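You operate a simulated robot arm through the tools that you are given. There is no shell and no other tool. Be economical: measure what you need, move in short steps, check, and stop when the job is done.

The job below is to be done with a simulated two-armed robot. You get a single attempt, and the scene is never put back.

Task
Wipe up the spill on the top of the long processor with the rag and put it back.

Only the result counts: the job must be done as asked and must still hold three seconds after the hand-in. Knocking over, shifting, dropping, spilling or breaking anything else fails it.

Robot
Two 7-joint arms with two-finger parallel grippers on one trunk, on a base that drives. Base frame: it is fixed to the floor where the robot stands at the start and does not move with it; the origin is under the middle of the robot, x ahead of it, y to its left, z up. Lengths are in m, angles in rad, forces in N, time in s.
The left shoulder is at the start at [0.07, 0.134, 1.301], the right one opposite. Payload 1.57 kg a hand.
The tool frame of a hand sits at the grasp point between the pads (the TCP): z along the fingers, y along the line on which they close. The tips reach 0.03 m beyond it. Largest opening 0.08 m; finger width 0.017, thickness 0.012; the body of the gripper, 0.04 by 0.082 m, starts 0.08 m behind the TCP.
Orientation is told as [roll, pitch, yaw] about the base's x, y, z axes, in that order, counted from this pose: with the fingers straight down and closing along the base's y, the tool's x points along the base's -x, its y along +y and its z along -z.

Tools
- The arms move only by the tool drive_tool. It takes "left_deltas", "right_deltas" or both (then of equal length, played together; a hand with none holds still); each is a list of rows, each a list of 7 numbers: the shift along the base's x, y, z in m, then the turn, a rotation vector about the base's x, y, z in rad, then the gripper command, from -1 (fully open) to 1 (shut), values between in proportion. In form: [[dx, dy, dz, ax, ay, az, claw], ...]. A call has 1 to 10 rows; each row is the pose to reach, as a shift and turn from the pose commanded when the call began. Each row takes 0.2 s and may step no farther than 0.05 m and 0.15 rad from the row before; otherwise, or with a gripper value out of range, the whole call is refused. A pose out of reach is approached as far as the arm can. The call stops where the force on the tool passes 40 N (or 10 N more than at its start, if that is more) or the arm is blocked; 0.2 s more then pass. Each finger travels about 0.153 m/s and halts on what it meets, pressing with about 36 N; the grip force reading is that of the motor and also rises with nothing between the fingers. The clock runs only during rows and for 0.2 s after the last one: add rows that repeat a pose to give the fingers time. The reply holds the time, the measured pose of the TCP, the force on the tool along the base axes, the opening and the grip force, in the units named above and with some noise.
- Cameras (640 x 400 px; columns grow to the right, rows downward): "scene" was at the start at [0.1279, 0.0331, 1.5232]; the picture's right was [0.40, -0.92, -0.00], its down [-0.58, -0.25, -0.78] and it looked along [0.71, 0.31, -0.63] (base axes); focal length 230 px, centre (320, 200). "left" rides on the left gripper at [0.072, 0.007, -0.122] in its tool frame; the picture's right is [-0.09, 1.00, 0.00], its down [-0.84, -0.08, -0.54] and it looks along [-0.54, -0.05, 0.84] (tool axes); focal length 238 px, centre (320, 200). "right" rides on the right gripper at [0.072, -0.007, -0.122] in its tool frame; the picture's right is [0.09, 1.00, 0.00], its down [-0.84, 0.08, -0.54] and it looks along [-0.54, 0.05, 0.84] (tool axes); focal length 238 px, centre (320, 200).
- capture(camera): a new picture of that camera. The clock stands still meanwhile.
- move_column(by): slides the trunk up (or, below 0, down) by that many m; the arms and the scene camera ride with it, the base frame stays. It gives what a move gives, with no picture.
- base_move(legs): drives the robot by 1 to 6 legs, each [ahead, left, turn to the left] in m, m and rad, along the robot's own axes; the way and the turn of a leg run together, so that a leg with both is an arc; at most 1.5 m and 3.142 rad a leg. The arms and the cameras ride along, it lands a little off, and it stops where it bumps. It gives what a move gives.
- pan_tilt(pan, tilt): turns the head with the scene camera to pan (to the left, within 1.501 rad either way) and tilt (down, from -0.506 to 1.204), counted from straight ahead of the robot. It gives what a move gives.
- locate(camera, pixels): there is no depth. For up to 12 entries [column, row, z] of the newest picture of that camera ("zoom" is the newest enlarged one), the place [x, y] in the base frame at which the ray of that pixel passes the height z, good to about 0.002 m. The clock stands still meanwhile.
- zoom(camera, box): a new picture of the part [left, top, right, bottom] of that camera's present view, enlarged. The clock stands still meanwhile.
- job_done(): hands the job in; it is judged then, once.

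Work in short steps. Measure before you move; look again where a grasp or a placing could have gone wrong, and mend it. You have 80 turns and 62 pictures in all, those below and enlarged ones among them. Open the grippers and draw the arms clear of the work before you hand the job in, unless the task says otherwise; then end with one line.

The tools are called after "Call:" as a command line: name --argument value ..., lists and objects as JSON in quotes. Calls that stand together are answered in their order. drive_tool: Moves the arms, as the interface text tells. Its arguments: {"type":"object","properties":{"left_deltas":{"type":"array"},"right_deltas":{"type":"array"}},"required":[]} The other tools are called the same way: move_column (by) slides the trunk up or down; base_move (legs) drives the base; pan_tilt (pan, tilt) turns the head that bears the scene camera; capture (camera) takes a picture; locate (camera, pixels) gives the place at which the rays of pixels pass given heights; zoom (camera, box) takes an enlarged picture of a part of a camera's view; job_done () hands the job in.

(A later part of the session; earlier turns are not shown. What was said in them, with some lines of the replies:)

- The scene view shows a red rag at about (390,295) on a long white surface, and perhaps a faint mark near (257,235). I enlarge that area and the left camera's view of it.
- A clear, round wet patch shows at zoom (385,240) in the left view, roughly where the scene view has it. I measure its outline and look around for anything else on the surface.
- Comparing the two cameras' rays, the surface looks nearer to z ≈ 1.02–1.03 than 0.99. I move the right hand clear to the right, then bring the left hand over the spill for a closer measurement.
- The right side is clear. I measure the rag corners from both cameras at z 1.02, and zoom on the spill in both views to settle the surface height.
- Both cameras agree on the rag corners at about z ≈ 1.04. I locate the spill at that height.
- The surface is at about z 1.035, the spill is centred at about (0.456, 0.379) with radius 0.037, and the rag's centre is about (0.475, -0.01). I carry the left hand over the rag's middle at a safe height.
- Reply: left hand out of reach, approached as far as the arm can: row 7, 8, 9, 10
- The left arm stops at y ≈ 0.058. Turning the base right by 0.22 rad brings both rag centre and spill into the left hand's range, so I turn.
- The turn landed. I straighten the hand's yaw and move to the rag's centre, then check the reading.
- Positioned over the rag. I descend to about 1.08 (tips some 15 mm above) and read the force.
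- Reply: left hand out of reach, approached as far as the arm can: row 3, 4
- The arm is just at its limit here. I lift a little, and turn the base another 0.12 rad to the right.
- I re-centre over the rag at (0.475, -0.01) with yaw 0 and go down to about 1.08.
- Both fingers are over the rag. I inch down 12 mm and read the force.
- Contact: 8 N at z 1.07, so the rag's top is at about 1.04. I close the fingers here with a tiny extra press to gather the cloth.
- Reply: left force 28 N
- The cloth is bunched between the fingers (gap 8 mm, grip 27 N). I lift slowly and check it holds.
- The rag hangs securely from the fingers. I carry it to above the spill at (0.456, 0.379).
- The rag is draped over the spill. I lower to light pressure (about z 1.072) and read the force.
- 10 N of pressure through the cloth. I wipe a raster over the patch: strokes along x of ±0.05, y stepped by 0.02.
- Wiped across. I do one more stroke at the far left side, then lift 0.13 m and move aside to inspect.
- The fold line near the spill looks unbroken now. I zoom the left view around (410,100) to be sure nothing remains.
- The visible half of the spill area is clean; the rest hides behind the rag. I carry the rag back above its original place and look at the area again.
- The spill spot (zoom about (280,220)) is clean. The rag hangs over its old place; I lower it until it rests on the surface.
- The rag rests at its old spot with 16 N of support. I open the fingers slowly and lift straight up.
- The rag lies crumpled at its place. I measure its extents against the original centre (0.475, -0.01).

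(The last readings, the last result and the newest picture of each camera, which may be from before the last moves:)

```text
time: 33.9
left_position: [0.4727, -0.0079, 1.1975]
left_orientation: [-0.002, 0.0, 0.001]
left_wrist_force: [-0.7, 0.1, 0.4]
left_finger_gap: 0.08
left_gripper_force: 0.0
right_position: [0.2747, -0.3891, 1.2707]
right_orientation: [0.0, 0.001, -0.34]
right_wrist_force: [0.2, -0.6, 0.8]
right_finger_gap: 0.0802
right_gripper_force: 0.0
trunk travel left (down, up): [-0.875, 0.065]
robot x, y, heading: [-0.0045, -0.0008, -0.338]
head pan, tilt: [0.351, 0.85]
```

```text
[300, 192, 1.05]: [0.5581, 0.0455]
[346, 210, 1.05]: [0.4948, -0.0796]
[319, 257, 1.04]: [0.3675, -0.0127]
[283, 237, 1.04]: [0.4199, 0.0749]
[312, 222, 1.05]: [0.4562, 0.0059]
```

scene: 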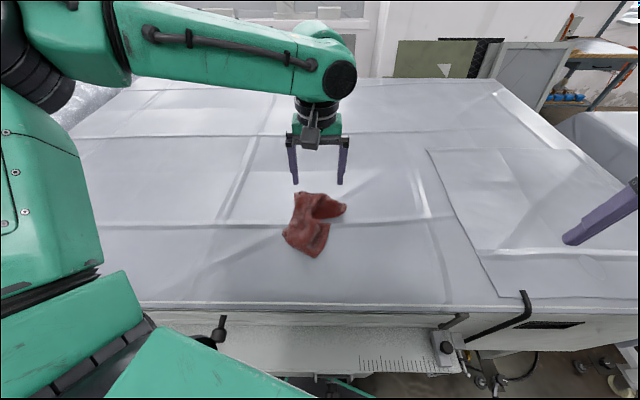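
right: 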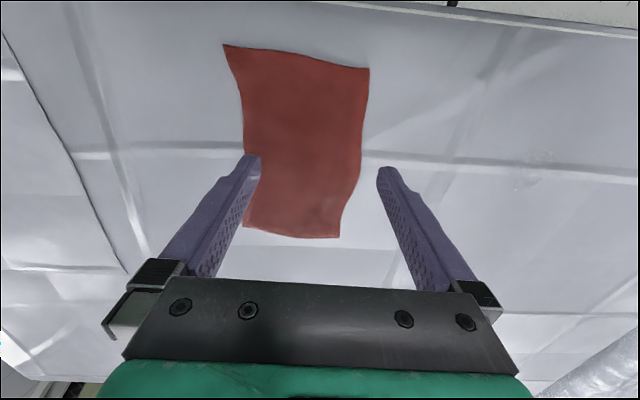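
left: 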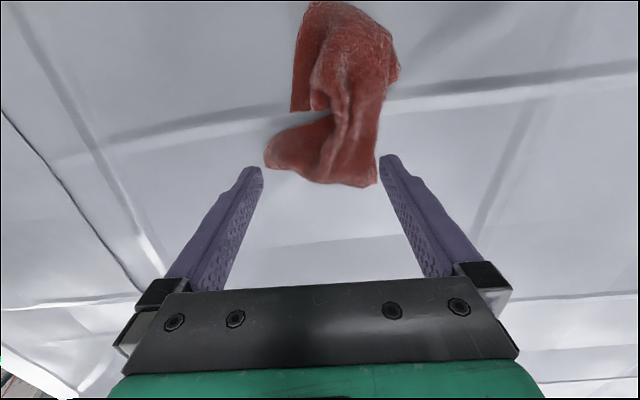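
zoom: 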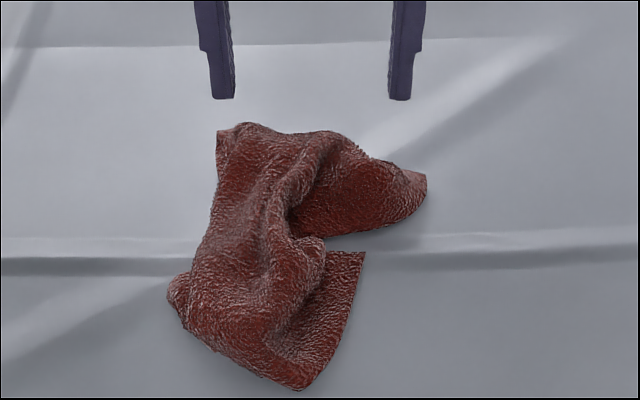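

The rag lies entirely inside its original footprint, with its centre about 2 cm from the old one. I draw the left hand up and back to the left, and check the spill area once more.

Call:
drive_tool --left_deltas '[[0, 0.02, 0.04, 0, 0, 0, -1], [0, 0.06, 0.06, 0, 0, 0, -1], [0, 0.105, 0.08, 0, 0, 0, -1], [0, 0.15, 0.09, 0, 0, 0, -1], [-0.01, 0.195, 0.1, 0, 0, 0, -1], [-0.02, 0.24, 0.1, 0, 0, 0, -1], [-0.04, 0.28, 0.1, 0, 0, 0, -1], [-0.06, 0.32, 0.1, 0, 0, 0, -1], [-0.08, 0.36, 0.1, 0, 0, 0, -1], [-0.08, 0.37, 0.1, 0, 0, 0, -1]]'

Call:
capture --camera "left"

Call:
zoom --camera "left" --box '[200, 60, 440, 210]'

Call:
capture --camera "scene"

```text
time: 36.1
left_position: [0.3917, 0.3636, 1.2967]
left_orientation: [-0.004, -0.001, 0.0]
left_wrist_force: [0.0, 0.4, 0.2]
left_finger_gap: 0.0799
left_gripper_force: 0.1
right_position: [0.2767, -0.3892, 1.2705]
right_orientation: [0.0, -0.001, -0.34]
right_wrist_force: [-0.4, 0.0, -0.3]
right_finger_gap: 0.08
right_gripper_force: 0.1
trunk travel left (down, up): [-0.875, 0.065]
robot x, y, heading: [0.0041, -0.001, -0.342]
head pan, tilt: [0.351, 0.85]
```

```text
27 pictures are left
```

left: 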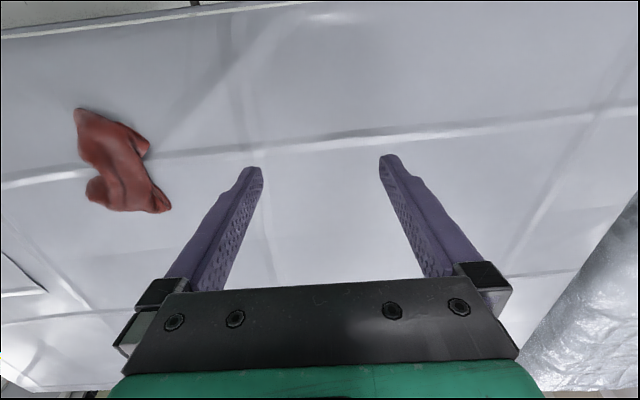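

```text
2.67 times, centred on (320, 135) of left
```

zoom: 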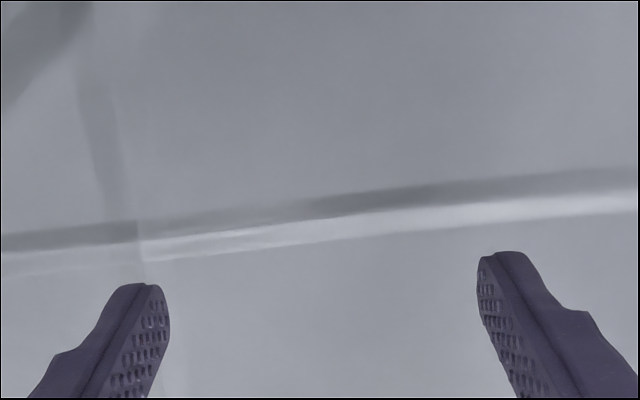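

```text
25 pictures are left
```

scene: 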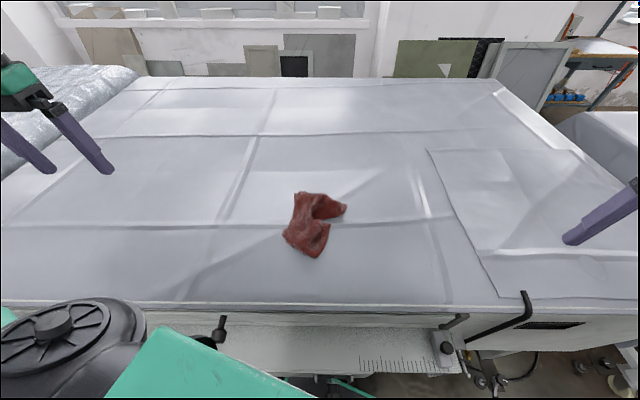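

The spill is gone: the fold line is unbroken. The rag is back in its place, and both hands are open and clear, so I hand in.

Call:
job_done

```text
The job is handed in.
```

I wiped up the spill and put the rag back in its place, with its centre about 2 cm from the old one; it lies crumpled rather than flat.
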